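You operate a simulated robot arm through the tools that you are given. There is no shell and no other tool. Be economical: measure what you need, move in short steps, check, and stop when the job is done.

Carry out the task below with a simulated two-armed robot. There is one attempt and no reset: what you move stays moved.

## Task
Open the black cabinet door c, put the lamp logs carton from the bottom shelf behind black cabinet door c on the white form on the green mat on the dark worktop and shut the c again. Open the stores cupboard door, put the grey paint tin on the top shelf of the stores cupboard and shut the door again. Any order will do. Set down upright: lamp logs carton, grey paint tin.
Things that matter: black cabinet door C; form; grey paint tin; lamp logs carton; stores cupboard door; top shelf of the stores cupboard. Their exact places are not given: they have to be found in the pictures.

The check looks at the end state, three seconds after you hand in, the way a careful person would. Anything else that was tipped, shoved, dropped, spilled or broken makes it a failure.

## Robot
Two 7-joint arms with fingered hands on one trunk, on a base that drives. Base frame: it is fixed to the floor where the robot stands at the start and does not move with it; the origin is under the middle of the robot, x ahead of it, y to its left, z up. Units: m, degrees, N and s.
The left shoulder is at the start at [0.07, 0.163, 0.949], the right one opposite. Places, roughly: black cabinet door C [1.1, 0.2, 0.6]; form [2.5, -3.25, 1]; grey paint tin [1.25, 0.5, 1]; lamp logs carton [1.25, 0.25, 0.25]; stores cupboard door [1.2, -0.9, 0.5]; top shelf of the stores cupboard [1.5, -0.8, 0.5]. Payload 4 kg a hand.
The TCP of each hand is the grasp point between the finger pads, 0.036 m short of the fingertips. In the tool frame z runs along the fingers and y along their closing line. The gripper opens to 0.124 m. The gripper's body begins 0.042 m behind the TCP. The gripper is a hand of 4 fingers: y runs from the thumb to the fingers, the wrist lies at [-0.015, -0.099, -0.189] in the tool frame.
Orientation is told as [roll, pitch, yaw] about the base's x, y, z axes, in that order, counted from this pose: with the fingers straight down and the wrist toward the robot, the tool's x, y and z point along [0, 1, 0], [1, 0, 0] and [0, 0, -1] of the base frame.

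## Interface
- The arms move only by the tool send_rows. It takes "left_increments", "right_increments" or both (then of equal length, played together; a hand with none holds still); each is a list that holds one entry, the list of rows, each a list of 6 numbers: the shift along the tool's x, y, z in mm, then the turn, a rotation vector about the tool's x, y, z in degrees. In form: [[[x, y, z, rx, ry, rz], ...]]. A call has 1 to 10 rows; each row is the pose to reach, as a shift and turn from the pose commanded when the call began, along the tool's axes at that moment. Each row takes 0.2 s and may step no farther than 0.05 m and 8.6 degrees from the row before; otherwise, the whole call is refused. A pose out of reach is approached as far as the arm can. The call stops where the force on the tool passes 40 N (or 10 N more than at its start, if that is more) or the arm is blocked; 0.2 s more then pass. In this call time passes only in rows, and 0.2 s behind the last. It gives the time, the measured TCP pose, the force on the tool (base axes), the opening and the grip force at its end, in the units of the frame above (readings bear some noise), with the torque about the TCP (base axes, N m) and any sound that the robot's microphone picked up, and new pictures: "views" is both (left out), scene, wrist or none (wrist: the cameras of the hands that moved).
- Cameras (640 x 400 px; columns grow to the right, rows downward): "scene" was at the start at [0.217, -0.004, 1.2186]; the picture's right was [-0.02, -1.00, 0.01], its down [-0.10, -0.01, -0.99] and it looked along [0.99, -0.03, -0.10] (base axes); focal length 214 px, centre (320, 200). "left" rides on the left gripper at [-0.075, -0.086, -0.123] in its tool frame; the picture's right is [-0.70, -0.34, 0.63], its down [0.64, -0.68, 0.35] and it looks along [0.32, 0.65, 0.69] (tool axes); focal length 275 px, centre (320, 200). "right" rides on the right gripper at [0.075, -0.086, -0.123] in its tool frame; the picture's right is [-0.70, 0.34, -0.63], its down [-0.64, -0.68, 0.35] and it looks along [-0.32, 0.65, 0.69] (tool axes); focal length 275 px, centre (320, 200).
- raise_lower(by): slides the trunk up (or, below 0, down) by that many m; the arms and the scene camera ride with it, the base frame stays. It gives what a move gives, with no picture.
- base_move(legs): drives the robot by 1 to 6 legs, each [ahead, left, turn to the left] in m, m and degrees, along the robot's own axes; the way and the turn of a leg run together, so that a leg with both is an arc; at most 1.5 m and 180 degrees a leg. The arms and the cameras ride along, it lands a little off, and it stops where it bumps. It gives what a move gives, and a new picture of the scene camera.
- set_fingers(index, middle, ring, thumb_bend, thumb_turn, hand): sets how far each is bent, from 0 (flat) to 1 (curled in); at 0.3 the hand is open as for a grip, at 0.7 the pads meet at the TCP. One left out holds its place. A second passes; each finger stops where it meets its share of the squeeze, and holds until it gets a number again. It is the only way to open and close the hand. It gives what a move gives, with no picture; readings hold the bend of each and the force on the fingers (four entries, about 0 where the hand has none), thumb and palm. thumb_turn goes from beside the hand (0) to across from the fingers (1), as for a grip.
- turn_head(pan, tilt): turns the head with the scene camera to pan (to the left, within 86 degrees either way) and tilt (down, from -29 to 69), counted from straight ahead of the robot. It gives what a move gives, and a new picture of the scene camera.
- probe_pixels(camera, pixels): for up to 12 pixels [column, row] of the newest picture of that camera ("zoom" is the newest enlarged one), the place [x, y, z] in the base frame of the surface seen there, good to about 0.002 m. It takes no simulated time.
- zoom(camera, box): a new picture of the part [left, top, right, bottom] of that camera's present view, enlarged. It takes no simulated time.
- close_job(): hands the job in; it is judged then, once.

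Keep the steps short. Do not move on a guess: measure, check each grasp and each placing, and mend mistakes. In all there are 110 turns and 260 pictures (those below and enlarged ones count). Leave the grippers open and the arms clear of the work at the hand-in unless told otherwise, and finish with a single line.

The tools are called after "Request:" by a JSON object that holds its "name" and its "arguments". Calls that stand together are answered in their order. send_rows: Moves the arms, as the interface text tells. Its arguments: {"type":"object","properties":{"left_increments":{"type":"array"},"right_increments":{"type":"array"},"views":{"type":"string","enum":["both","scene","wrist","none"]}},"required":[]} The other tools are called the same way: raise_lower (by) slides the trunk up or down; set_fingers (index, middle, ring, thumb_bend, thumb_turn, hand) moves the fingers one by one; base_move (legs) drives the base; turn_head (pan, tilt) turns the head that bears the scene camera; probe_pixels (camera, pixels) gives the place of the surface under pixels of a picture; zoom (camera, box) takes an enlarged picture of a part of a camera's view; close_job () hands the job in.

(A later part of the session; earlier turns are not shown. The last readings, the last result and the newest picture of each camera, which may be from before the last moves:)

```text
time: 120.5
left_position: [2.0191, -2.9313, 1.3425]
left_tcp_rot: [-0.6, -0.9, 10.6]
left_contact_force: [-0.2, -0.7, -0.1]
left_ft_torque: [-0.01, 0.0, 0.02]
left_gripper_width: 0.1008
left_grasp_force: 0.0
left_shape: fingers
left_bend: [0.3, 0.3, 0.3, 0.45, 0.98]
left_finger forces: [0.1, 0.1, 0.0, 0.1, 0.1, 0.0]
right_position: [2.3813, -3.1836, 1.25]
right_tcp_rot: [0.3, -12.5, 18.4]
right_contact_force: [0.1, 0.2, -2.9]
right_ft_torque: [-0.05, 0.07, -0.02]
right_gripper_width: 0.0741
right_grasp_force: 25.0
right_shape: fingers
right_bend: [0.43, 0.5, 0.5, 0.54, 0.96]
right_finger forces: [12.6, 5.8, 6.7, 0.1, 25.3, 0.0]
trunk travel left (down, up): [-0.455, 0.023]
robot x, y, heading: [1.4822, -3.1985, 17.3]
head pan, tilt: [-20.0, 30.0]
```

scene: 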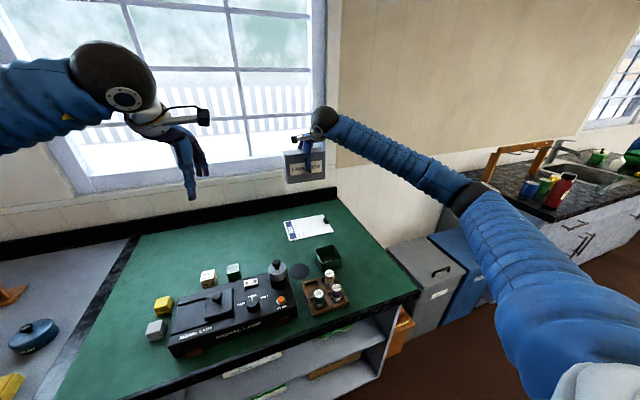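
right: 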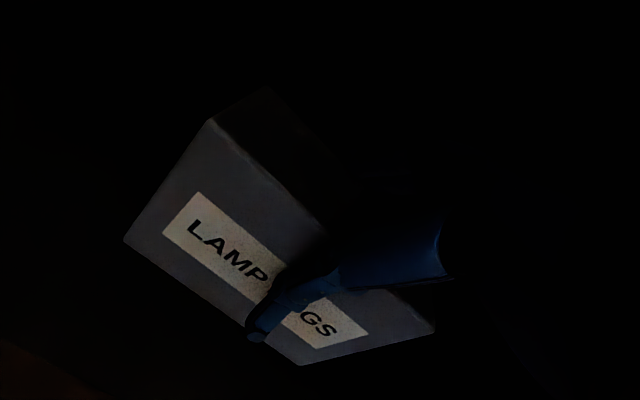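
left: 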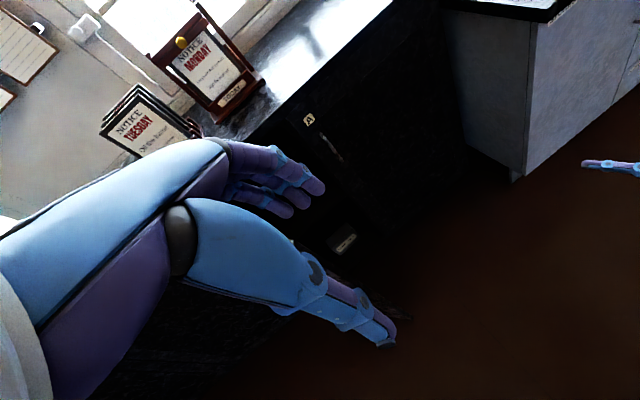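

Right above the form. I'll lower to about 1 cm above it.

Request:
{"name": "send_rows", "arguments": {"right_increments": [[[0, -8.5, 38, 0, 0, 0], [0, -17, 76, 0, 0, 0], [0, -25.5, 115, 0, 0, 0], [0, -34, 153, 0, 0, 0], [0, -42.5, 191, 0, 0, 0], [0, -51.5, 232, 0, 0, 0]]], "views": "both"}}

Request:
{"name": "zoom", "arguments": {"camera": "scene", "box": [250, 150, 380, 270]}}

```text
time: 121.9
left_position: [2.0199, -2.9336, 1.3421]
left_tcp_rot: [-0.6, -1.0, 10.6]
left_contact_force: [-0.3, 0.3, 0.4]
left_ft_torque: [0.01, -0.02, 0.02]
left_gripper_width: 0.1005
left_grasp_force: 0.0
left_shape: fingers
left_bend: [0.3, 0.3, 0.3, 0.45, 0.98]
left_finger forces: [0.0, 0.0, 0.0, 0.0, 0.1, 0.0]
right_position: [2.3834, -3.1855, 1.013]
right_tcp_rot: [0.4, -12.5, 18.5]
right_contact_force: [0.4, 0.1, -2.9]
right_ft_torque: [-0.07, 0.02, 0.0]
right_gripper_width: 0.0742
right_grasp_force: 25.0
right_shape: fingers
right_bend: [0.43, 0.5, 0.5, 0.54, 0.96]
right_finger forces: [12.6, 5.8, 6.5, 0.0, 25.2, 0.0]
trunk travel left (down, up): [-0.455, 0.023]
robot x, y, heading: [1.4816, -3.1946, 17.9]
head pan, tilt: [-20.0, 30.0]
```

scene: 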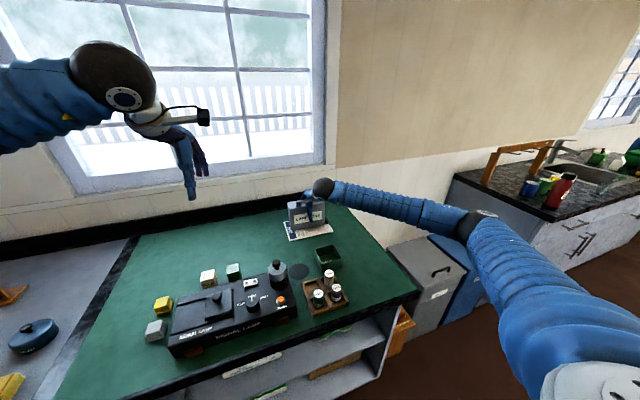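
right: 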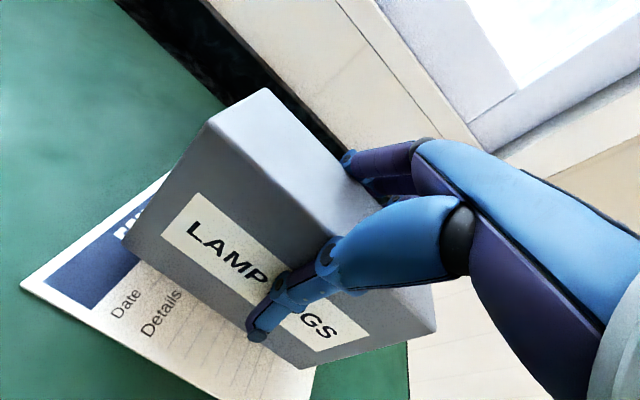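

```text
3.33 times, centred on (315, 210) of scene
```

zoom: 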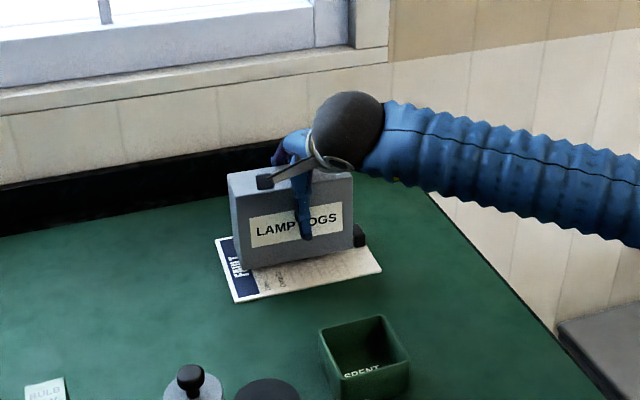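

It's nicely over the form, and clear of the black clip on the right. Lowering until contact.

Request:
{"name": "send_rows", "arguments": {"right_increments": [[[0, -1.3, 6, 0, 0, 0], [0, -2.6, 12, 0, 0, 0], [0, -3.3, 15, 0, 0, 0], [0, -3.9, 18, 0, 0, 0]]], "views": "wrist"}}

```text
time: 122.9
left_position: [2.0178, -2.9312, 1.3434]
left_tcp_rot: [-0.5, -0.8, 10.6]
left_contact_force: [0.3, -0.4, 0.5]
left_ft_torque: [-0.03, 0.01, 0.01]
left_gripper_width: 0.1009
left_grasp_force: 0.0
left_shape: fingers
left_bend: [0.3, 0.3, 0.3, 0.45, 0.98]
left_finger forces: [0.0, 0.1, 0.0, 0.0, 0.0, 0.0]
right_position: [2.3816, -3.1831, 0.9945]
right_tcp_rot: [0.3, -12.8, 18.5]
right_contact_force: [-0.5, -1.4, 5.4]
right_ft_torque: [0.26, -0.21, 0.04]
right_gripper_width: 0.0741
right_grasp_force: 26.5
right_shape: fingers
right_bend: [0.43, 0.5, 0.5, 0.54, 0.96]
right_finger forces: [13.9, 6.1, 6.7, 0.1, 26.6, 0.1]
trunk travel left (down, up): [-0.455, 0.023]
robot x, y, heading: [1.4811, -3.1934, 17.6]
head pan, tilt: [-20.0, 30.0]
```

right: 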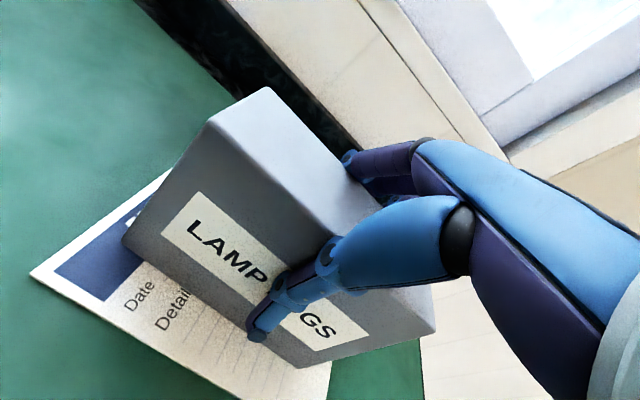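

It is resting on the form (force now +5 N). Releasing.

Request:
{"name": "set_fingers", "arguments": {"hand": "right", "index": 0.3, "middle": 0.3, "ring": 0.3, "thumb_bend": 0.3}}

Request:
{"name": "zoom", "arguments": {"camera": "right", "box": [0, 0, 640, 400]}}

Request:
{"name": "zoom", "arguments": {"camera": "scene", "box": [250, 150, 380, 270]}}

```text
time: 123.9
left_position: [2.0191, -2.9331, 1.3442]
left_tcp_rot: [-0.6, -0.9, 10.6]
left_contact_force: [0.5, 0.1, 0.0]
left_ft_torque: [0.02, -0.02, -0.02]
left_gripper_width: 0.1007
left_grasp_force: 0.1
left_shape: fingers
left_bend: [0.3, 0.3, 0.3, 0.45, 0.98]
left_finger forces: [0.0, 0.0, 0.1, 0.1, 0.1, 0.0]
right_position: [2.3822, -3.183, 0.9931]
right_tcp_rot: [0.3, -12.6, 18.5]
right_contact_force: [0.2, 0.8, -0.6]
right_ft_torque: [-0.01, -0.01, -0.01]
right_gripper_width: 0.1231
right_grasp_force: 0.0
right_shape: fingers
right_bend: [0.3, 0.3, 0.3, 0.3, 0.97]
right_finger forces: [0.0, 0.1, 0.1, 0.1, 0.0, 0.0]
trunk travel left (down, up): [-0.455, 0.023]
robot x, y, heading: [1.4807, -3.1968, 17.7]
head pan, tilt: [-20.0, 30.0]
```

```text
1.00 times, centred on (320, 200) of right (not enlarged: the box is as wide or as high as the picture)
```

zoom: 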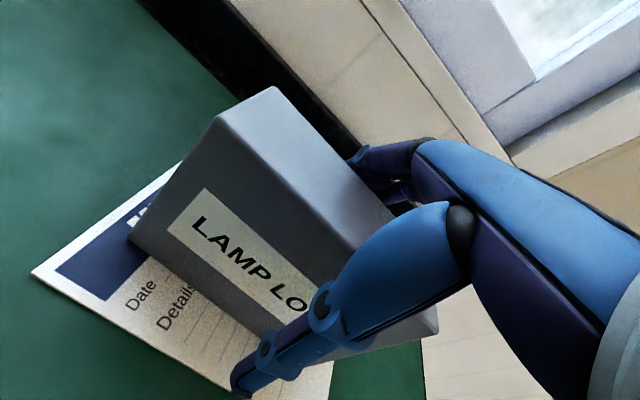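

```text
3.33 times, centred on (315, 210) of scene
```

zoom: 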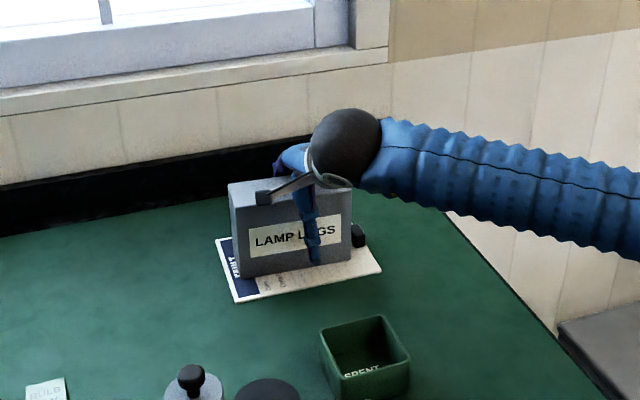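

The carton stands alone. I'll go straight up with the right hand.

Request:
{"name": "send_rows", "arguments": {"right_increments": [[[0, 4.3, -19.5, 0, 0, 0], [0, 8.6, -39, 0, 0, 0], [0, 13, -58.5, 0, 0, 0], [0, 21.6, -97.6, 0, 0, 0], [0, 30, -136.6, 0, 0, 0], [0, 39, -175.7, 0, 0, 0], [0, 47.5, -214.7, 0, 0, 0], [0, 54, -244, 0, 0, 0]]], "views": "scene"}}

Request:
{"name": "zoom", "arguments": {"camera": "scene", "box": [250, 150, 380, 270]}}

```text
time: 125.7
left_position: [2.0182, -2.9326, 1.3431]
left_tcp_rot: [-0.6, -0.9, 10.6]
left_contact_force: [-0.4, -0.4, 0.3]
left_ft_torque: [0.0, 0.0, 0.01]
left_gripper_width: 0.1008
left_grasp_force: 0.2
left_shape: fingers
left_bend: [0.3, 0.3, 0.3, 0.45, 0.98]
left_finger forces: [0.0, 0.0, 0.0, 0.0, 0.1, 0.1]
right_position: [2.3817, -3.1868, 1.2429]
right_tcp_rot: [0.3, -12.5, 18.5]
right_contact_force: [0.4, -0.1, 1.0]
right_ft_torque: [0.0, 0.01, 0.02]
right_gripper_width: 0.1231
right_grasp_force: 0.0
right_shape: fingers
right_bend: [0.3, 0.3, 0.3, 0.3, 0.97]
right_finger forces: [0.0, 0.1, 0.0, 0.0, 0.0, 0.1]
trunk travel left (down, up): [-0.455, 0.023]
robot x, y, heading: [1.4782, -3.194, 17.6]
head pan, tilt: [-20.0, 30.0]
```

scene: 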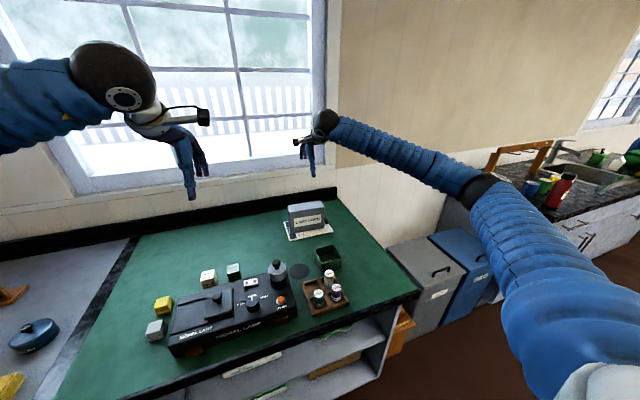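

```text
3.33 times, centred on (315, 210) of scene
```

zoom: 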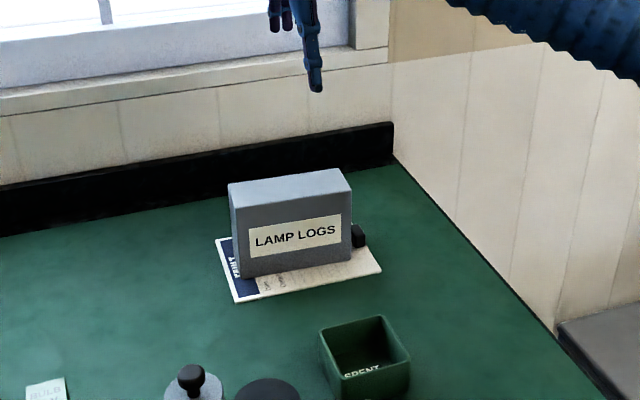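

The carton stands upright on the form. Now I'll back out and travel to the stores cupboard.

Request:
{"name": "base_move", "arguments": {"legs": [[-0.6, 0, 0], [0, 1.0, 0], [0, 0.95, 0]]}}

Request:
{"name": "turn_head", "arguments": {"pan": 0, "tilt": 28}}

```text
time: 138.4
left_position: [0.869, -1.2437, 1.3434]
left_tcp_rot: [-0.7, -0.9, 10.1]
left_contact_force: [0.5, 0.6, -0.4]
left_ft_torque: [-0.02, 0.0, -0.02]
left_gripper_width: 0.1007
left_grasp_force: 0.1
left_shape: fingers
left_bend: [0.3, 0.3, 0.3, 0.45, 0.98]
left_finger forces: [0.0, 0.0, 0.0, 0.1, 0.1, 0.0]
right_position: [1.2291, -1.5015, 1.2426]
right_tcp_rot: [0.4, -12.5, 18.1]
right_contact_force: [0.4, -0.1, -0.1]
right_ft_torque: [0.04, 0.0, -0.02]
right_gripper_width: 0.123
right_grasp_force: 0.0
right_shape: fingers
right_bend: [0.3, 0.3, 0.3, 0.3, 0.97]
right_finger forces: [0.1, 0.0, 0.1, 0.1, 0.1, 0.1]
trunk travel left (down, up): [-0.455, 0.023]
robot x, y, heading: [0.3321, -1.5023, 17.6]
head pan, tilt: [-20.0, 30.0]
```

scene: 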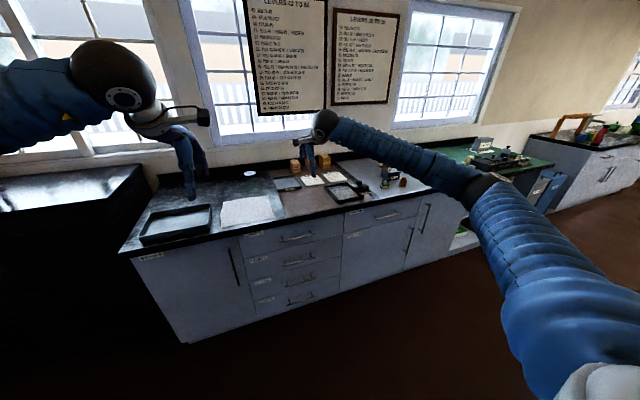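

```text
time: 139.3
left_position: [0.8684, -1.2441, 1.3437]
left_tcp_rot: [-0.6, -0.9, 10.0]
left_contact_force: [-0.5, -0.3, -0.3]
left_ft_torque: [-0.01, 0.02, 0.02]
left_gripper_width: 0.1007
left_grasp_force: 0.0
left_shape: fingers
left_bend: [0.3, 0.3, 0.3, 0.45, 0.98]
left_finger forces: [0.1, 0.1, 0.0, 0.0, 0.0, 0.0]
right_position: [1.2308, -1.5021, 1.2417]
right_tcp_rot: [0.4, -12.6, 18.0]
right_contact_force: [1.1, 1.1, -0.2]
right_ft_torque: [0.03, -0.03, 0.0]
right_gripper_width: 0.123
right_grasp_force: 0.1
right_shape: fingers
right_bend: [0.3, 0.3, 0.3, 0.3, 0.97]
right_finger forces: [0.0, 0.1, 0.0, 0.0, 0.0, 0.1]
trunk travel left (down, up): [-0.455, 0.023]
robot x, y, heading: [0.3308, -1.5004, 17.5]
head pan, tilt: [0.0, 28.0]
```

scene: 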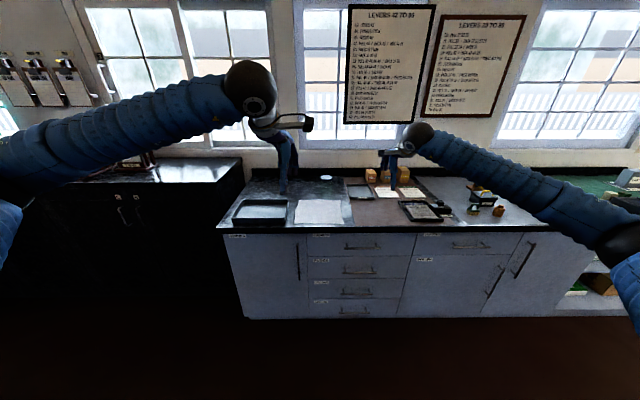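

The stores door is at left with its handle at about (297,261). Measuring it.

Request:
{"name": "zoom", "arguments": {"camera": "scene", "box": [205, 215, 345, 325]}}

Request:
{"name": "probe_pixels", "arguments": {"camera": "scene", "pixels": [[297, 248], [297, 262], [298, 278], [285, 262], [304, 262], [305, 300], [230, 250], [228, 262], [243, 310], [225, 240], [260, 225], [290, 225]]}}

```text
3.64 times, centred on (275, 270) of scene
```

zoom: 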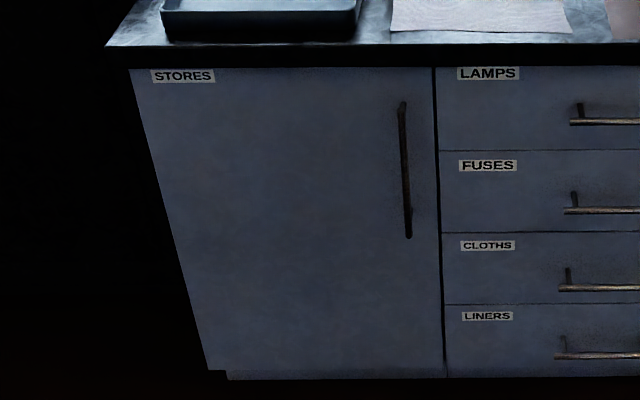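

```text
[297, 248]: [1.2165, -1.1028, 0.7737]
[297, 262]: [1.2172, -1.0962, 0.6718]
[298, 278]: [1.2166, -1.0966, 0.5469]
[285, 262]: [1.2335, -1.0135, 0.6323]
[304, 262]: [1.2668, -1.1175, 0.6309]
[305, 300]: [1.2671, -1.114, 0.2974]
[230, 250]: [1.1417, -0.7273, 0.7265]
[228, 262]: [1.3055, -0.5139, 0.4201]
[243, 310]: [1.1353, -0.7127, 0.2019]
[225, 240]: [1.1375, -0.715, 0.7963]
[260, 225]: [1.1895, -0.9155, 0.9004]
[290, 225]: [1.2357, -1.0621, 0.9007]
```

The stores door: hinge left near (1.135,−0.70), bar at (1.22,−1.096), z 0.53–0.79. I'll use the same approach as for door C. First back off slightly and lower the trunk so the shoulders suit the handle height.

Request:
{"name": "base_move", "arguments": {"legs": [[-0.1, 0, 0]]}}

Request:
{"name": "raise_lower", "arguments": {"by": -0.45}}

Request:
{"name": "send_rows", "arguments": {"left_increments": [[[8, 7, 10, -4.949, -4.949, -4.949], [16, 14, 20, -9.898, -9.898, -9.898], [24, 21, 30, -14.847, -14.847, -14.847], [32, 28, 40, -19.796, -19.796, -19.796], [40, 35, 50, -24.745, -24.745, -24.745], [48, 42, 60, -29.694, -29.694, -29.694], [56, 49, 70, -34.643, -34.643, -34.643], [64, 56, 80, -39.592, -39.592, -39.592], [72, 63, 90, -44.541, -44.541, -44.541], [80, 70, 100, -49.49, -49.49, -49.49]]], "right_increments": [[[0, -18, 0, -4.949, 4.949, 4.949], [0, -36, 0, -9.898, 9.898, 9.898], [0, -54, 0, -14.847, 14.847, 14.847], [0, -72, 0, -19.796, 19.796, 19.796], [0, -90, 0, -24.745, 24.745, 24.745], [0, -108, 0, -29.694, 29.694, 29.694], [0, -126, 0, -34.643, 34.643, 34.643], [0, -144, 0, -39.592, 39.592, 39.592], [0, -162, 0, -44.541, 44.541, 44.541], [0, -180, 0, -49.49, 49.49, 49.49]]], "views": "scene"}}

```text
time: 140.4
left_position: [0.7707, -1.2728, 1.3435]
left_tcp_rot: [-0.6, -1.0, 10.1]
left_contact_force: [0.2, -0.4, 0.7]
left_ft_torque: [0.03, 0.0, 0.02]
left_gripper_width: 0.1008
left_grasp_force: 0.1
left_shape: fingers
left_bend: [0.3, 0.3, 0.3, 0.45, 0.98]
left_finger forces: [0.0, 0.0, 0.1, 0.1, 0.0, 0.0]
right_position: [1.1327, -1.5313, 1.2438]
right_tcp_rot: [0.4, -12.6, 18.0]
right_contact_force: [0.1, 0.4, -0.5]
right_ft_torque: [0.01, 0.0, 0.01]
right_gripper_width: 0.1233
right_grasp_force: 0.1
right_shape: fingers
right_bend: [0.3, 0.3, 0.3, 0.3, 0.97]
right_finger forces: [0.0, 0.0, 0.1, 0.1, 0.0, 0.0]
trunk travel left (down, up): [-0.455, 0.023]
robot x, y, heading: [0.2333, -1.5312, 17.3]
head pan, tilt: [0.0, 28.0]
```

scene: 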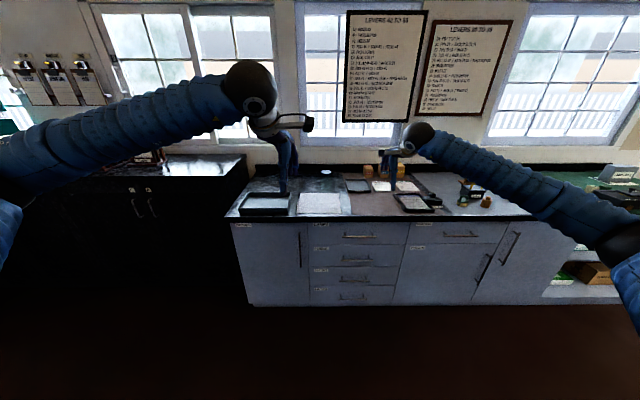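

```text
refused: -0.45 is not a number from -0.4 to 0.4
```

```text
time: 142.8
left_position: [0.8075, -1.1868, 1.1166]
left_tcp_rot: [-58.5, -8.9, 75.0]
left_contact_force: [-0.2, 0.7, -0.6]
left_ft_torque: [0.0, -0.02, -0.08]
left_gripper_width: 0.1008
left_grasp_force: 0.0
left_shape: fingers
left_bend: [0.3, 0.3, 0.3, 0.45, 0.98]
left_finger forces: [0.1, 0.0, 0.0, 0.0, 0.1, 0.1]
right_position: [0.9255, -1.4767, 1.1223]
right_tcp_rot: [55.1, -9.4, -38.3]
right_contact_force: [-0.1, 0.8, -0.6]
right_ft_torque: [-0.05, 0.02, -0.04]
right_gripper_width: 0.1229
right_grasp_force: 0.1
right_shape: fingers
right_bend: [0.3, 0.3, 0.3, 0.3, 0.98]
right_finger forces: [0.0, 0.0, 0.0, 0.0, 0.0, 0.0]
right hand out of reach, approached as far as the arm can: row 6, 7, 8, 9, 10
trunk travel left (down, up): [-0.455, 0.023]
robot x, y, heading: [0.2347, -1.5307, 17.8]
head pan, tilt: [0.0, 28.0]
stopped in row 10 (left hand): the arm was blocked; the commanded pose is now the measured one
```

scene: 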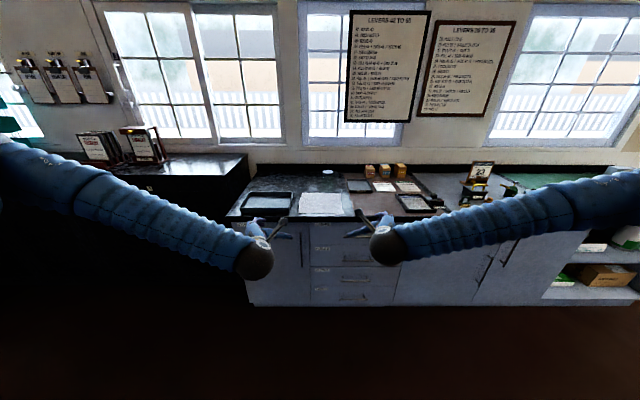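

I'll lower the trunk by 0.4 m and finish turning both hands to point ahead.

Request:
{"name": "raise_lower", "arguments": {"by": -0.4}}

Request:
{"name": "send_rows", "arguments": {"left_increments": [[[0, 0, 0, -4.95, -4.67, -2.92], [0, 0, 0, -9.9, -9.33, -5.83], [0, 0, 0, -14.85, -14, -8.75], [0, 0, 0, -19.8, -18.67, -11.67], [0, 0, 0, -24.75, -23.3, -14.6], [0, 0, 0, -29.7, -28, -17.5]]], "right_increments": [[[0, 0, 0, -5.17, 5.17, 2.83], [0, 0, 0, -10.33, 10.33, 5.67], [0, 0, 0, -15.5, 15.5, 8.5], [0, 0, 0, -20.67, 20.67, 11.33], [0, 0, 0, -25.8, 25.8, 14.2], [0, 0, 0, -31, 31, 17]]], "views": "scene"}}

```text
time: 146.7
left_position: [0.8088, -1.1936, 0.6925]
left_tcp_rot: [-56.3, -7.8, 74.5]
left_contact_force: [-0.1, 0.5, -0.4]
left_ft_torque: [-0.03, 0.02, -0.01]
left_gripper_width: 0.1007
left_grasp_force: 0.1
left_shape: fingers
left_bend: [0.3, 0.3, 0.3, 0.45, 0.98]
left_finger forces: [0.1, 0.0, 0.0, 0.1, 0.0, 0.0]
right_position: [0.9301, -1.4844, 0.7222]
right_tcp_rot: [55.3, -9.2, -38.3]
right_contact_force: [0.7, 0.3, -0.2]
right_ft_torque: [0.03, -0.01, -0.01]
right_gripper_width: 0.1231
right_grasp_force: 0.1
right_shape: fingers
right_bend: [0.3, 0.3, 0.3, 0.3, 0.98]
right_finger forces: [0.0, 0.0, 0.0, 0.0, 0.0, 0.0]
trunk travel left (down, up): [-0.055, 0.423]
robot x, y, heading: [0.2333, -1.535, 17.5]
head pan, tilt: [0.0, 28.0]
```

```text
time: 148.1
left_position: [0.8173, -1.2052, 0.7024]
left_tcp_rot: [-87.3, 0.0, 108.3]
left_contact_force: [-0.7, -0.4, 0.9]
left_ft_torque: [-0.01, 0.02, 0.0]
left_gripper_width: 0.1009
left_grasp_force: 0.0
left_shape: fingers
left_bend: [0.3, 0.3, 0.3, 0.45, 0.98]
left_finger forces: [0.1, 0.0, 0.0, 0.0, 0.0, 0.0]
left hand out of reach, approached as far as the arm can: row 5, 6
right_position: [0.9356, -1.4673, 0.7371]
right_tcp_rot: [90.0, -1.3, -72.8]
right_contact_force: [-0.7, -1.3, 0.5]
right_ft_torque: [0.01, 0.03, 0.0]
right_gripper_width: 0.1233
right_grasp_force: 0.1
right_shape: fingers
right_bend: [0.3, 0.3, 0.3, 0.3, 0.98]
right_finger forces: [0.0, 0.0, 0.1, 0.0, 0.0, 0.0]
right hand out of reach, approached as far as the arm can: row 6
trunk travel left (down, up): [-0.055, 0.423]
robot x, y, heading: [0.2334, -1.5325, 17.3]
head pan, tilt: [0.0, 28.0]
```

scene: 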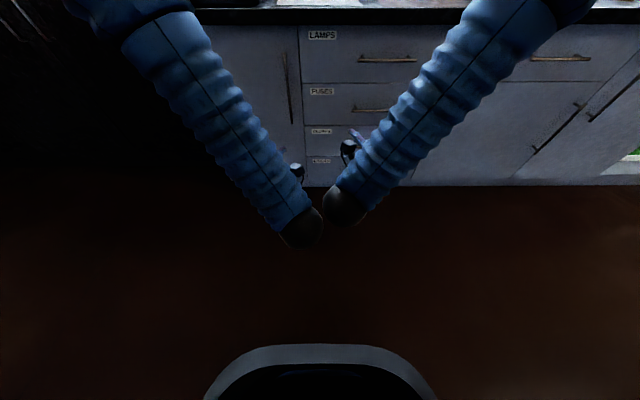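

Both hands point ahead. I'll drive closer to the stores handle.

Request:
{"name": "base_move", "arguments": {"legs": [[0.225, -0.01, 0.5]]}}

Request:
{"name": "zoom", "arguments": {"camera": "left", "box": [0, 0, 640, 400]}}

```text
time: 149.8
left_position: [1.0253, -1.1349, 0.7022]
left_tcp_rot: [-87.1, -0.1, 109.3]
left_contact_force: [0.1, -0.2, 0.6]
left_ft_torque: [0.03, -0.04, -0.02]
left_gripper_width: 0.1011
left_grasp_force: 0.0
left_shape: fingers
left_bend: [0.3, 0.3, 0.3, 0.45, 0.98]
left_finger forces: [0.0, 0.0, 0.0, 0.0, 0.1, 0.0]
right_position: [1.1516, -1.3922, 0.7343]
right_tcp_rot: [89.8, -1.3, -71.5]
right_contact_force: [-0.1, 0.7, -1.1]
right_ft_torque: [0.02, 0.01, 0.01]
right_gripper_width: 0.1231
right_grasp_force: 0.0
right_shape: fingers
right_bend: [0.3, 0.3, 0.3, 0.3, 0.98]
right_finger forces: [0.1, 0.1, 0.0, 0.0, 0.0, 0.1]
trunk travel left (down, up): [-0.055, 0.423]
robot x, y, heading: [0.4512, -1.4757, 18.3]
head pan, tilt: [0.0, 28.0]
```

scene: 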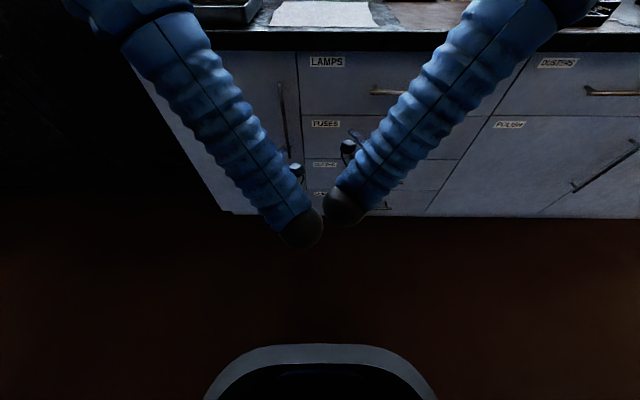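

```text
1.00 times, centred on (320, 200) of left (not enlarged: the box is as wide or as high as the picture)
```

zoom: 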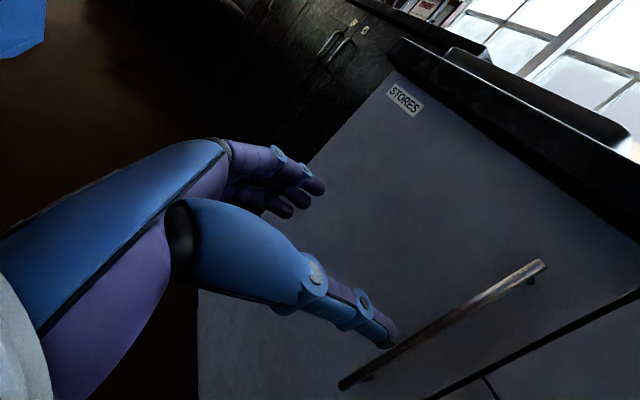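

Request:
{"name": "probe_pixels", "arguments": {"camera": "zoom", "pixels": [[500, 287], [450, 319], [400, 350], [460, 280], [540, 268], [360, 378]]}}

```text
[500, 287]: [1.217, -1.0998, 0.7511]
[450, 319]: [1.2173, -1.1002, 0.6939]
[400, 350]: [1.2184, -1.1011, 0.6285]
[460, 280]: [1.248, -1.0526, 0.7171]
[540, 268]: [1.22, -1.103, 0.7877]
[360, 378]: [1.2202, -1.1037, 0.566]
```

The bar is at (1.222,−1.10). I'll approach it: 31 mm right, then 186 mm forward.

Request:
{"name": "send_rows", "arguments": {"left_increments": [[[0, -31, 30, 0, 0, 0], [-3, -31, 75, 0, 0, 0], [-6, -31, 120, 0, 0, 0], [-8, -31, 150, 0, 0, 0], [-9, -31, 170, 0, 0, 0], [-9, -31, 186, 0, 0, 0]]], "views": "wrist"}}

```text
time: 151.2
left_position: [1.2137, -1.1017, 0.6998]
left_tcp_rot: [-87.2, 0.0, 109.2]
left_contact_force: [0.2, -0.2, 0.0]
left_ft_torque: [-0.02, 0.04, 0.02]
left_gripper_width: 0.101
left_grasp_force: 0.1
left_shape: fingers
left_bend: [0.3, 0.3, 0.3, 0.45, 0.98]
left_finger forces: [0.0, 0.1, 0.1, 0.0, 0.0, 0.0]
right_position: [1.1516, -1.3913, 0.7352]
right_tcp_rot: [89.8, -1.3, -71.4]
right_contact_force: [-0.7, -0.4, -0.1]
right_ft_torque: [0.0, -0.02, 0.01]
right_gripper_width: 0.1234
right_grasp_force: 0.2
right_shape: fingers
right_bend: [0.3, 0.3, 0.3, 0.3, 0.98]
right_finger forces: [0.0, 0.1, 0.1, 0.1, 0.0, 0.1]
trunk travel left (down, up): [-0.055, 0.423]
robot x, y, heading: [0.4529, -1.4735, 18.8]
head pan, tilt: [0.0, 28.0]
```

left: 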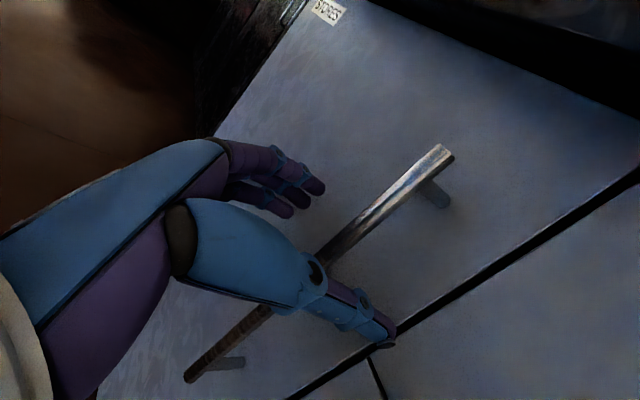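

The bar is between finger and thumb. Grip.

Request:
{"name": "set_fingers", "arguments": {"hand": "left", "index": 0.75, "middle": 0.75, "ring": 0.75, "thumb_bend": 0.75}}

Request:
{"name": "base_move", "arguments": {"legs": [[-0.109, 0.0305, 0]]}}

```text
time: 152.2
left_position: [1.213, -1.1049, 0.7001]
left_tcp_rot: [-87.1, 0.0, 109.2]
left_contact_force: [6.9, -25.2, -2.9]
left_ft_torque: [0.42, -0.25, -0.27]
left_gripper_width: 0.0052
left_grasp_force: 23.2
left_shape: fingers
left_bend: [0.74, 0.74, 0.73, 0.64, 0.97]
left_finger forces: [4.3, 3.6, 9.5, 0.0, 28.9, 0.0]
right_position: [1.1504, -1.3928, 0.7353]
right_tcp_rot: [89.9, -1.2, -71.5]
right_contact_force: [-0.4, -0.1, 0.4]
right_ft_torque: [-0.01, -0.01, 0.01]
right_gripper_width: 0.1234
right_grasp_force: 0.0
right_shape: fingers
right_bend: [0.3, 0.3, 0.3, 0.3, 0.98]
right_finger forces: [0.1, 0.0, 0.0, 0.0, 0.1, 0.0]
trunk travel left (down, up): [-0.055, 0.423]
robot x, y, heading: [0.4503, -1.4711, 18.7]
head pan, tilt: [0.0, 28.0]
```

```text
time: 153.2
left_position: [1.1585, -1.1128, 0.7003]
left_tcp_rot: [-87.1, 0.1, 108.5]
left_contact_force: [1.9, -10.7, 3.1]
left_ft_torque: [0.35, -0.12, -0.06]
left_gripper_width: 0.0037
left_grasp_force: 12.3
left_shape: fingers
left_bend: [0.74, 0.75, 0.73, 0.66, 0.97]
left_finger forces: [0.0, 0.8, 6.9, 0.0, 17.0, 0.0]
right_position: [1.0959, -1.4011, 0.7347]
right_tcp_rot: [89.8, -1.2, -71.7]
right_contact_force: [-0.1, 0.5, 0.4]
right_ft_torque: [0.01, -0.04, 0.0]
right_gripper_width: 0.1233
right_grasp_force: 0.0
right_shape: fingers
right_bend: [0.3, 0.3, 0.3, 0.3, 0.98]
right_finger forces: [0.0, 0.0, 0.0, 0.1, 0.0, 0.0]
trunk travel left (down, up): [-0.055, 0.423]
robot x, y, heading: [0.3939, -1.4764, 18.3]
head pan, tilt: [0.0, 28.0]
stopped in leg 1: the force on the tool passed its limit at 41 N (the readings are from after the stop); the commanded pose is now the measured one
```

scene: 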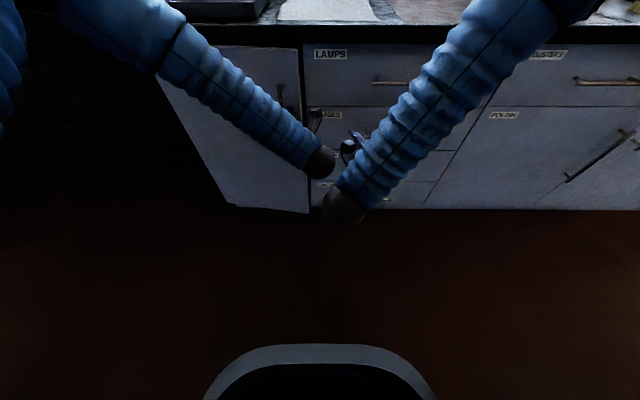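

It opened about 8°, then paused on a force spike. Continuing along the arc.

Request:
{"name": "base_move", "arguments": {"legs": [[-0.08, 0.034, 0]]}}

```text
time: 154.3
left_position: [1.0675, -1.1101, 0.6989]
left_tcp_rot: [-87.0, 0.2, 108.6]
left_contact_force: [-2.4, -30.6, -1.9]
left_ft_torque: [0.34, -0.76, -1.43]
left_gripper_width: 0.0058
left_grasp_force: 54.6
left_shape: fingers
left_bend: [0.74, 0.74, 0.72, 0.66, 0.97]
left_finger forces: [7.7, 8.3, 13.3, 0.1, 80.0, 0.0]
right_position: [1.0042, -1.3951, 0.7351]
right_tcp_rot: [90.0, -1.2, -71.8]
right_contact_force: [-0.2, -0.7, 0.1]
right_ft_torque: [0.02, 0.02, 0.0]
right_gripper_width: 0.1234
right_grasp_force: 0.0
right_shape: fingers
right_bend: [0.3, 0.3, 0.3, 0.3, 0.98]
right_finger forces: [0.0, 0.0, 0.1, 0.0, 0.1, 0.0]
trunk travel left (down, up): [-0.055, 0.423]
robot x, y, heading: [0.3037, -1.4752, 18.4]
head pan, tilt: [0.0, 28.0]
```

scene: 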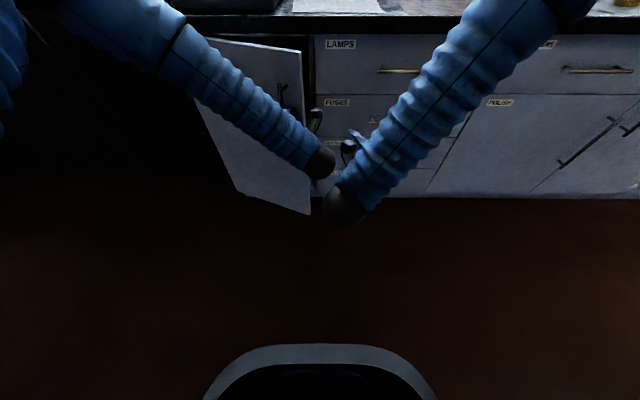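

There is a sideways load; I'll ease the hand 8 mm right and turn it 10° with the door.

Request:
{"name": "send_rows", "arguments": {"left_increments": [[[0, -4, 0, 5, 0, 0], [0, -8, 0, 10, 0, 0]]], "views": "none"}}

Request:
{"name": "base_move", "arguments": {"legs": [[-0.085, 0.045, 0]]}}

```text
time: 154.9
left_position: [1.0693, -1.1135, 0.6987]
left_tcp_rot: [-87.0, 0.5, 98.6]
left_contact_force: [-0.8, 6.7, 1.1]
left_ft_torque: [0.37, -0.12, 0.1]
left_gripper_width: 0.0012
left_grasp_force: 9.1
left_shape: fingers
left_bend: [0.74, 0.75, 0.73, 0.68, 0.97]
left_finger forces: [0.1, 1.6, 7.9, 0.1, 8.5, 0.1]
right_position: [1.0049, -1.3926, 0.7354]
right_tcp_rot: [89.9, -1.3, -71.7]
right_contact_force: [-1.0, -0.6, 0.0]
right_ft_torque: [0.01, 0.03, -0.02]
right_gripper_width: 0.1234
right_grasp_force: 0.0
right_shape: fingers
right_bend: [0.3, 0.3, 0.3, 0.3, 0.98]
right_finger forces: [0.1, 0.0, 0.0, 0.1, 0.0, 0.1]
trunk travel left (down, up): [-0.055, 0.423]
robot x, y, heading: [0.3028, -1.4721, 18.5]
head pan, tilt: [0.0, 28.0]
```

```text
time: 156.0
left_position: [0.9711, -1.0953, 0.6983]
left_tcp_rot: [-87.0, 0.7, 98.9]
left_contact_force: [13.4, 32.2, 1.0]
left_ft_torque: [0.42, -0.39, -0.34]
left_gripper_width: 0.0003
left_grasp_force: 29.6
left_shape: fingers
left_bend: [0.74, 0.73, 0.66, 0.73, 0.97]
left_finger forces: [17.5, 11.7, 15.3, 0.0, 15.4, 0.0]
right_position: [0.9064, -1.3762, 0.7354]
right_tcp_rot: [89.9, -1.3, -71.6]
right_contact_force: [1.0, 0.0, -0.8]
right_ft_torque: [-0.04, -0.01, -0.01]
right_gripper_width: 0.1235
right_grasp_force: 0.0
right_shape: fingers
right_bend: [0.3, 0.3, 0.3, 0.3, 0.98]
right_finger forces: [0.1, 0.1, 0.0, 0.1, 0.1, 0.1]
trunk travel left (down, up): [-0.055, 0.423]
robot x, y, heading: [0.2103, -1.4598, 18.2]
head pan, tilt: [0.0, 28.0]
```

scene: 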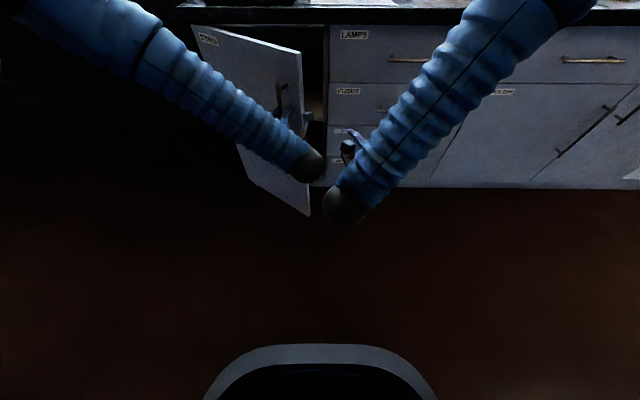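

About 34° open. One more step, correcting leftward to stay on the arc.

Request:
{"name": "base_move", "arguments": {"legs": [[-0.047, 0.071, 0]]}}

Request:
{"name": "set_fingers", "arguments": {"hand": "left", "index": 0.3, "middle": 0.3, "ring": 0.3, "thumb_bend": 0.45}}

Request:
{"name": "base_move", "arguments": {"legs": [[-0.2, -0.04, 0]]}}

Request:
{"name": "turn_head", "arguments": {"pan": 15, "tilt": 20}}

```text
time: 157.5
left_position: [0.9039, -1.0529, 0.6988]
left_tcp_rot: [-87.0, 0.8, 98.1]
left_contact_force: [-2.7, -6.4, -1.7]
left_ft_torque: [0.25, -0.96, -0.56]
left_gripper_width: 0.0002
left_grasp_force: 56.7
left_shape: fingers
left_bend: [0.73, 0.73, 0.7, 0.71, 0.97]
left_finger forces: [13.7, 15.0, 16.5, 0.0, 69.7, 0.0]
right_position: [0.8407, -1.3292, 0.7356]
right_tcp_rot: [90.0, -1.3, -71.9]
right_contact_force: [0.3, -0.7, -0.4]
right_ft_torque: [-0.02, 0.01, 0.02]
right_gripper_width: 0.1233
right_grasp_force: 0.0
right_shape: fingers
right_bend: [0.3, 0.3, 0.3, 0.3, 0.98]
right_finger forces: [0.1, 0.0, 0.0, 0.0, 0.0, 0.0]
trunk travel left (down, up): [-0.055, 0.423]
robot x, y, heading: [0.1362, -1.4075, 18.5]
head pan, tilt: [0.0, 28.0]
stopped in leg 1: the force on the tool passed its limit at 47 N (the readings are from after the stop); the commanded pose is now the measured one
```

scene: 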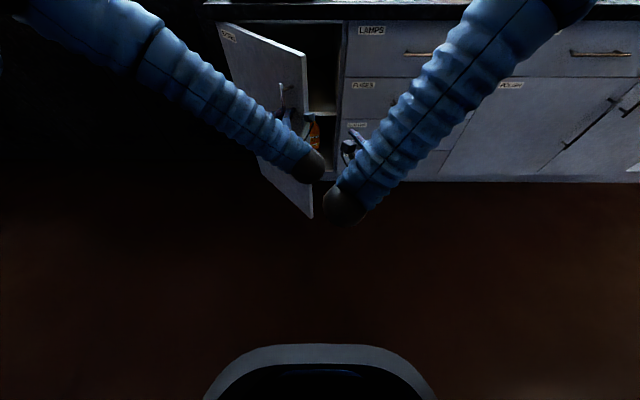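

```text
time: 158.5
left_position: [0.9041, -1.0515, 0.699]
left_tcp_rot: [-87.0, 0.7, 98.3]
left_contact_force: [-0.3, 0.5, -1.0]
left_ft_torque: [-0.02, -0.04, 0.02]
left_gripper_width: 0.1006
left_grasp_force: 0.1
left_shape: fingers
left_bend: [0.3, 0.3, 0.3, 0.45, 0.97]
left_finger forces: [0.0, 0.0, 0.0, 0.0, 0.0, 0.0]
right_position: [0.84, -1.329, 0.735]
right_tcp_rot: [89.9, -1.3, -71.8]
right_contact_force: [-0.3, 0.7, -0.1]
right_ft_torque: [-0.01, 0.0, -0.01]
right_gripper_width: 0.1231
right_grasp_force: 0.1
right_shape: fingers
right_bend: [0.3, 0.3, 0.3, 0.3, 0.98]
right_finger forces: [0.1, 0.0, 0.1, 0.1, 0.0, 0.1]
trunk travel left (down, up): [-0.055, 0.423]
robot x, y, heading: [0.1357, -1.4072, 18.1]
head pan, tilt: [0.0, 28.0]
```

```text
time: 160.1
left_position: [0.7293, -1.1524, 0.6999]
left_tcp_rot: [-87.1, 0.7, 98.3]
left_contact_force: [0.1, 0.0, -0.7]
left_ft_torque: [0.0, 0.04, 0.02]
left_gripper_width: 0.1006
left_grasp_force: 0.0
left_shape: fingers
left_bend: [0.3, 0.3, 0.3, 0.45, 0.97]
left_finger forces: [0.0, 0.1, 0.0, 0.0, 0.0, 0.0]
right_position: [0.6654, -1.428, 0.7358]
right_tcp_rot: [90.0, -1.3, -71.9]
right_contact_force: [1.3, 0.2, 0.9]
right_ft_torque: [0.0, 0.0, -0.02]
right_gripper_width: 0.1236
right_grasp_force: 0.1
right_shape: fingers
right_bend: [0.3, 0.3, 0.3, 0.3, 0.98]
right_finger forces: [0.0, 0.1, 0.1, 0.1, 0.0, 0.0]
trunk travel left (down, up): [-0.055, 0.423]
robot x, y, heading: [-0.0342, -1.5005, 18.2]
head pan, tilt: [0.0, 28.0]
```

scene: 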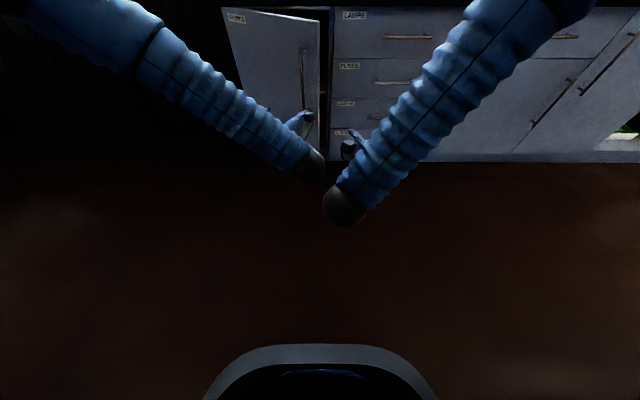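

```text
time: 160.9
left_position: [0.7296, -1.1529, 0.6986]
left_tcp_rot: [-87.0, 0.6, 98.3]
left_contact_force: [0.1, 0.4, 0.7]
left_ft_torque: [-0.04, -0.01, -0.02]
left_gripper_width: 0.1008
left_grasp_force: 0.0
left_shape: fingers
left_bend: [0.3, 0.3, 0.3, 0.45, 0.97]
left_finger forces: [0.0, 0.0, 0.0, 0.0, 0.0, 0.0]
right_position: [0.6662, -1.4284, 0.7351]
right_tcp_rot: [89.9, -1.3, -71.7]
right_contact_force: [-0.6, -0.9, 0.3]
right_ft_torque: [-0.04, -0.03, 0.04]
right_gripper_width: 0.1231
right_grasp_force: 0.1
right_shape: fingers
right_bend: [0.3, 0.3, 0.3, 0.3, 0.98]
right_finger forces: [0.1, 0.0, 0.0, 0.1, 0.1, 0.1]
trunk travel left (down, up): [-0.055, 0.423]
robot x, y, heading: [-0.0342, -1.5079, 18.8]
head pan, tilt: [15.0, 20.0]
```

scene: 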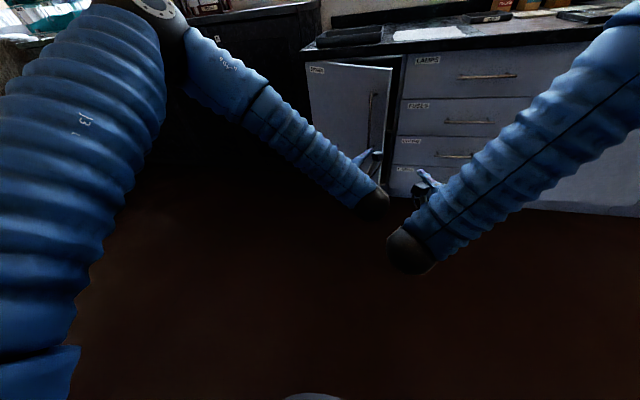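

The door swung partly back as I retreated. I'll measure its edge.

Request:
{"name": "probe_pixels", "arguments": {"camera": "scene", "pixels": [[388, 75], [386, 150], [312, 70], [372, 110], [375, 150], [397, 100]]}}

Request:
{"name": "zoom", "arguments": {"camera": "scene", "box": [290, 40, 450, 210]}}

```text
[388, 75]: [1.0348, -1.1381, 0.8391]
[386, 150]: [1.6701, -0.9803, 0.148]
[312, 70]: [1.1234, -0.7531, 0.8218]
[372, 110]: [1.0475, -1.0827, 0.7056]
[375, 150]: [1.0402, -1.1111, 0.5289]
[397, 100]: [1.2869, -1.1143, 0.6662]
```

```text
2.35 times, centred on (370, 125) of scene
```

zoom: 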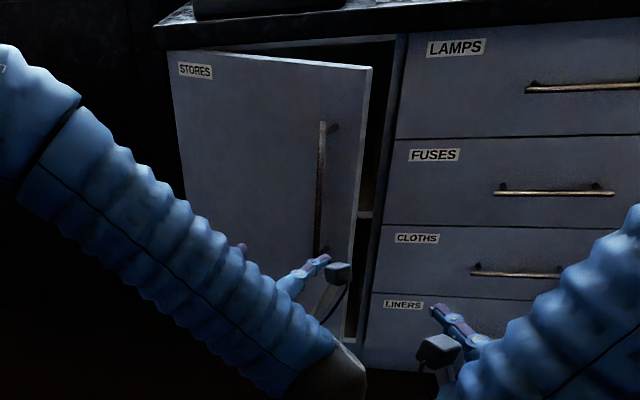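

Door edge at (1.035,−1.138), about 31° open. I'll fold the left arm up and yaw the right hand 50° left, so that it can take hold of the door's edge from the free side.

Request:
{"name": "send_rows", "arguments": {"left_increments": [[[-35, 15, -10, 4.949, 4.949, 4.949], [-70, 30, -20, 9.898, 9.898, 9.898], [-105, 45, -30, 14.847, 14.847, 14.847], [-140, 60, -40, 19.796, 19.796, 19.796], [-175, 75, -50, 24.745, 24.745, 24.745], [-210, 90, -60, 29.694, 29.694, 29.694], [-245, 105, -70, 34.643, 34.643, 34.643], [-280, 120, -80, 39.592, 39.592, 39.592], [-315, 135, -90, 44.541, 44.541, 44.541], [-350, 150, -100, 49.49, 49.49, 49.49]]], "right_increments": [[[0, 0, 0, 5, 0, 0], [0, 0, 0, 10, 0, 0], [0, 0, 0, 15, 0, 0], [0, 0, 0, 20, 0, 0], [0, 0, 0, 25, 0, 0], [0, 0, 0, 30, 0, 0], [0, 0, 0, 35, 0, 0], [0, 0, 0, 40, 0, 0], [0, 0, 0, 45, 0, 0], [0, 0, 0, 50, 0, 0]]], "views": "scene"}}

```text
time: 163.1
left_position: [0.6244, -1.011, 1.0539]
left_tcp_rot: [-22.9, -12.5, 31.5]
left_contact_force: [-0.3, 0.0, 0.0]
left_ft_torque: [0.01, -0.04, 0.01]
left_gripper_width: 0.101
left_grasp_force: 0.0
left_shape: fingers
left_bend: [0.3, 0.3, 0.3, 0.45, 0.97]
left_finger forces: [0.0, 0.0, 0.1, 0.0, 0.0, 0.0]
right_position: [0.5789, -1.3072, 0.809]
right_tcp_rot: [87.1, 0.5, -27.5]
right_contact_force: [-0.9, 0.0, -0.6]
right_ft_torque: [-0.01, 0.0, -0.02]
right_gripper_width: 0.123
right_grasp_force: 0.1
right_shape: fingers
right_bend: [0.3, 0.3, 0.3, 0.3, 0.98]
right_finger forces: [0.0, 0.0, 0.1, 0.0, 0.1, 0.0]
right hand out of reach, approached as far as the arm can: row 5, 6, 7, 8, 9, 10
trunk travel left (down, up): [-0.055, 0.423]
robot x, y, heading: [-0.0392, -1.5064, 18.4]
head pan, tilt: [15.0, 20.0]
```

scene: 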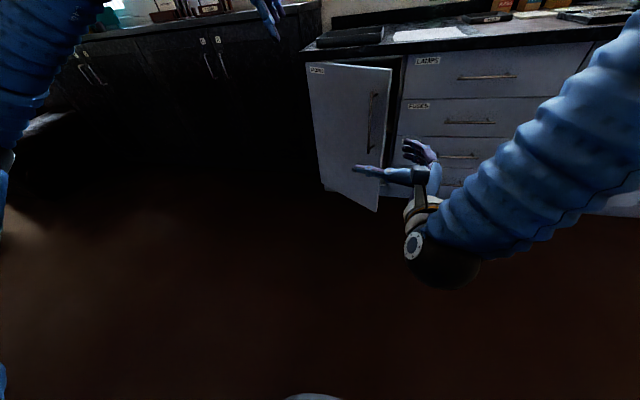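

The right hand is well posed for the edge. I'll drive ahead, then reach.

Request:
{"name": "base_move", "arguments": {"legs": [[0.36, -0.03, 0]]}}

Request:
{"name": "probe_pixels", "arguments": {"camera": "scene", "pixels": [[320, 200]]}}

```text
time: 165.4
left_position: [0.9735, -0.9183, 1.0507]
left_tcp_rot: [-22.8, -12.4, 31.9]
left_contact_force: [-0.2, 0.2, 0.5]
left_ft_torque: [0.0, -0.01, -0.01]
left_gripper_width: 0.1011
left_grasp_force: 0.1
left_shape: fingers
left_bend: [0.3, 0.3, 0.3, 0.45, 0.97]
left_finger forces: [0.0, 0.1, 0.1, 0.0, 0.0, 0.0]
right_position: [0.9307, -1.2145, 0.8078]
right_tcp_rot: [87.2, 0.5, -27.1]
right_contact_force: [0.6, 0.2, 1.0]
right_ft_torque: [0.01, -0.01, 0.01]
right_gripper_width: 0.1232
right_grasp_force: 0.1
right_shape: fingers
right_bend: [0.3, 0.3, 0.3, 0.3, 0.98]
right_finger forces: [0.0, 0.0, 0.0, 0.0, 0.0, 0.1]
trunk travel left (down, up): [-0.055, 0.423]
robot x, y, heading: [0.3123, -1.4214, 18.7]
head pan, tilt: [15.0, 20.0]
```

scene: 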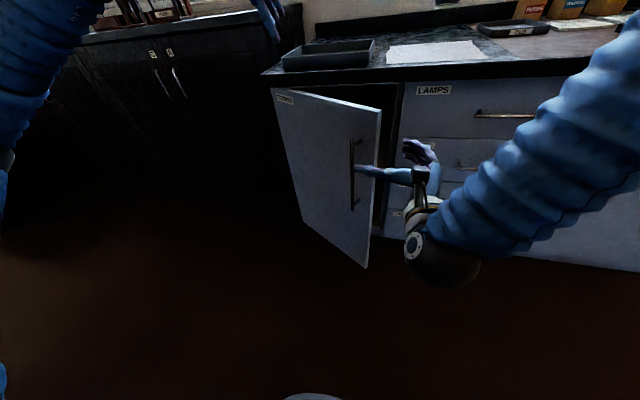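

```text
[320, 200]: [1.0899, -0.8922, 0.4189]
```

I'll reach round the door's edge (z 0.81, above the bar's top): fingers inside, thumb outside.

Request:
{"name": "send_rows", "arguments": {"right_increments": [[[0, 42, 15, 0, 0, 0], [0, 84, 40, 0, 0, 0], [0, 84, 60, 0, 0, 0], [0, 76, 88, 0, 0, 0], [0, 69, 112, 0, 0, 0]]], "views": "both"}}

```text
time: 166.6
left_position: [0.974, -0.92, 1.0512]
left_tcp_rot: [-22.8, -12.5, 31.9]
left_contact_force: [0.6, -0.5, -0.7]
left_ft_torque: [0.0, -0.02, -0.01]
left_gripper_width: 0.1008
left_grasp_force: 0.0
left_shape: fingers
left_bend: [0.3, 0.3, 0.3, 0.45, 0.97]
left_finger forces: [0.1, 0.0, 0.0, 0.0, 0.0, 0.0]
right_position: [1.032, -1.1371, 0.807]
right_tcp_rot: [86.8, 0.7, -27.7]
right_contact_force: [-0.1, 0.2, -0.2]
right_ft_torque: [0.04, 0.02, 0.04]
right_gripper_width: 0.1234
right_grasp_force: 0.0
right_shape: fingers
right_bend: [0.3, 0.3, 0.3, 0.3, 0.98]
right_finger forces: [0.0, 0.1, 0.0, 0.0, 0.0, 0.0]
right hand out of reach, approached as far as the arm can: row 1, 2, 3, 4, 5
trunk travel left (down, up): [-0.055, 0.423]
robot x, y, heading: [0.3152, -1.4202, 18.8]
head pan, tilt: [15.0, 20.0]
```

scene: 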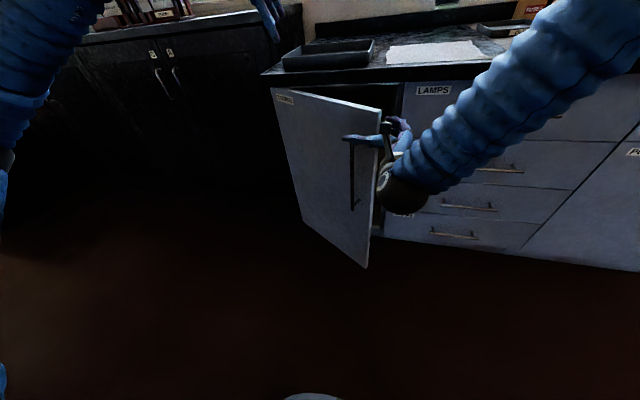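
right: 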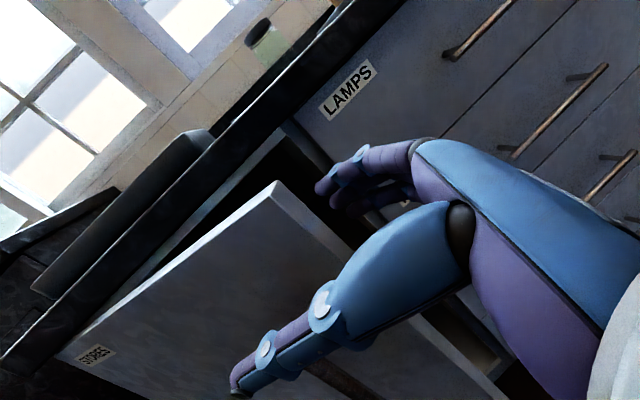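

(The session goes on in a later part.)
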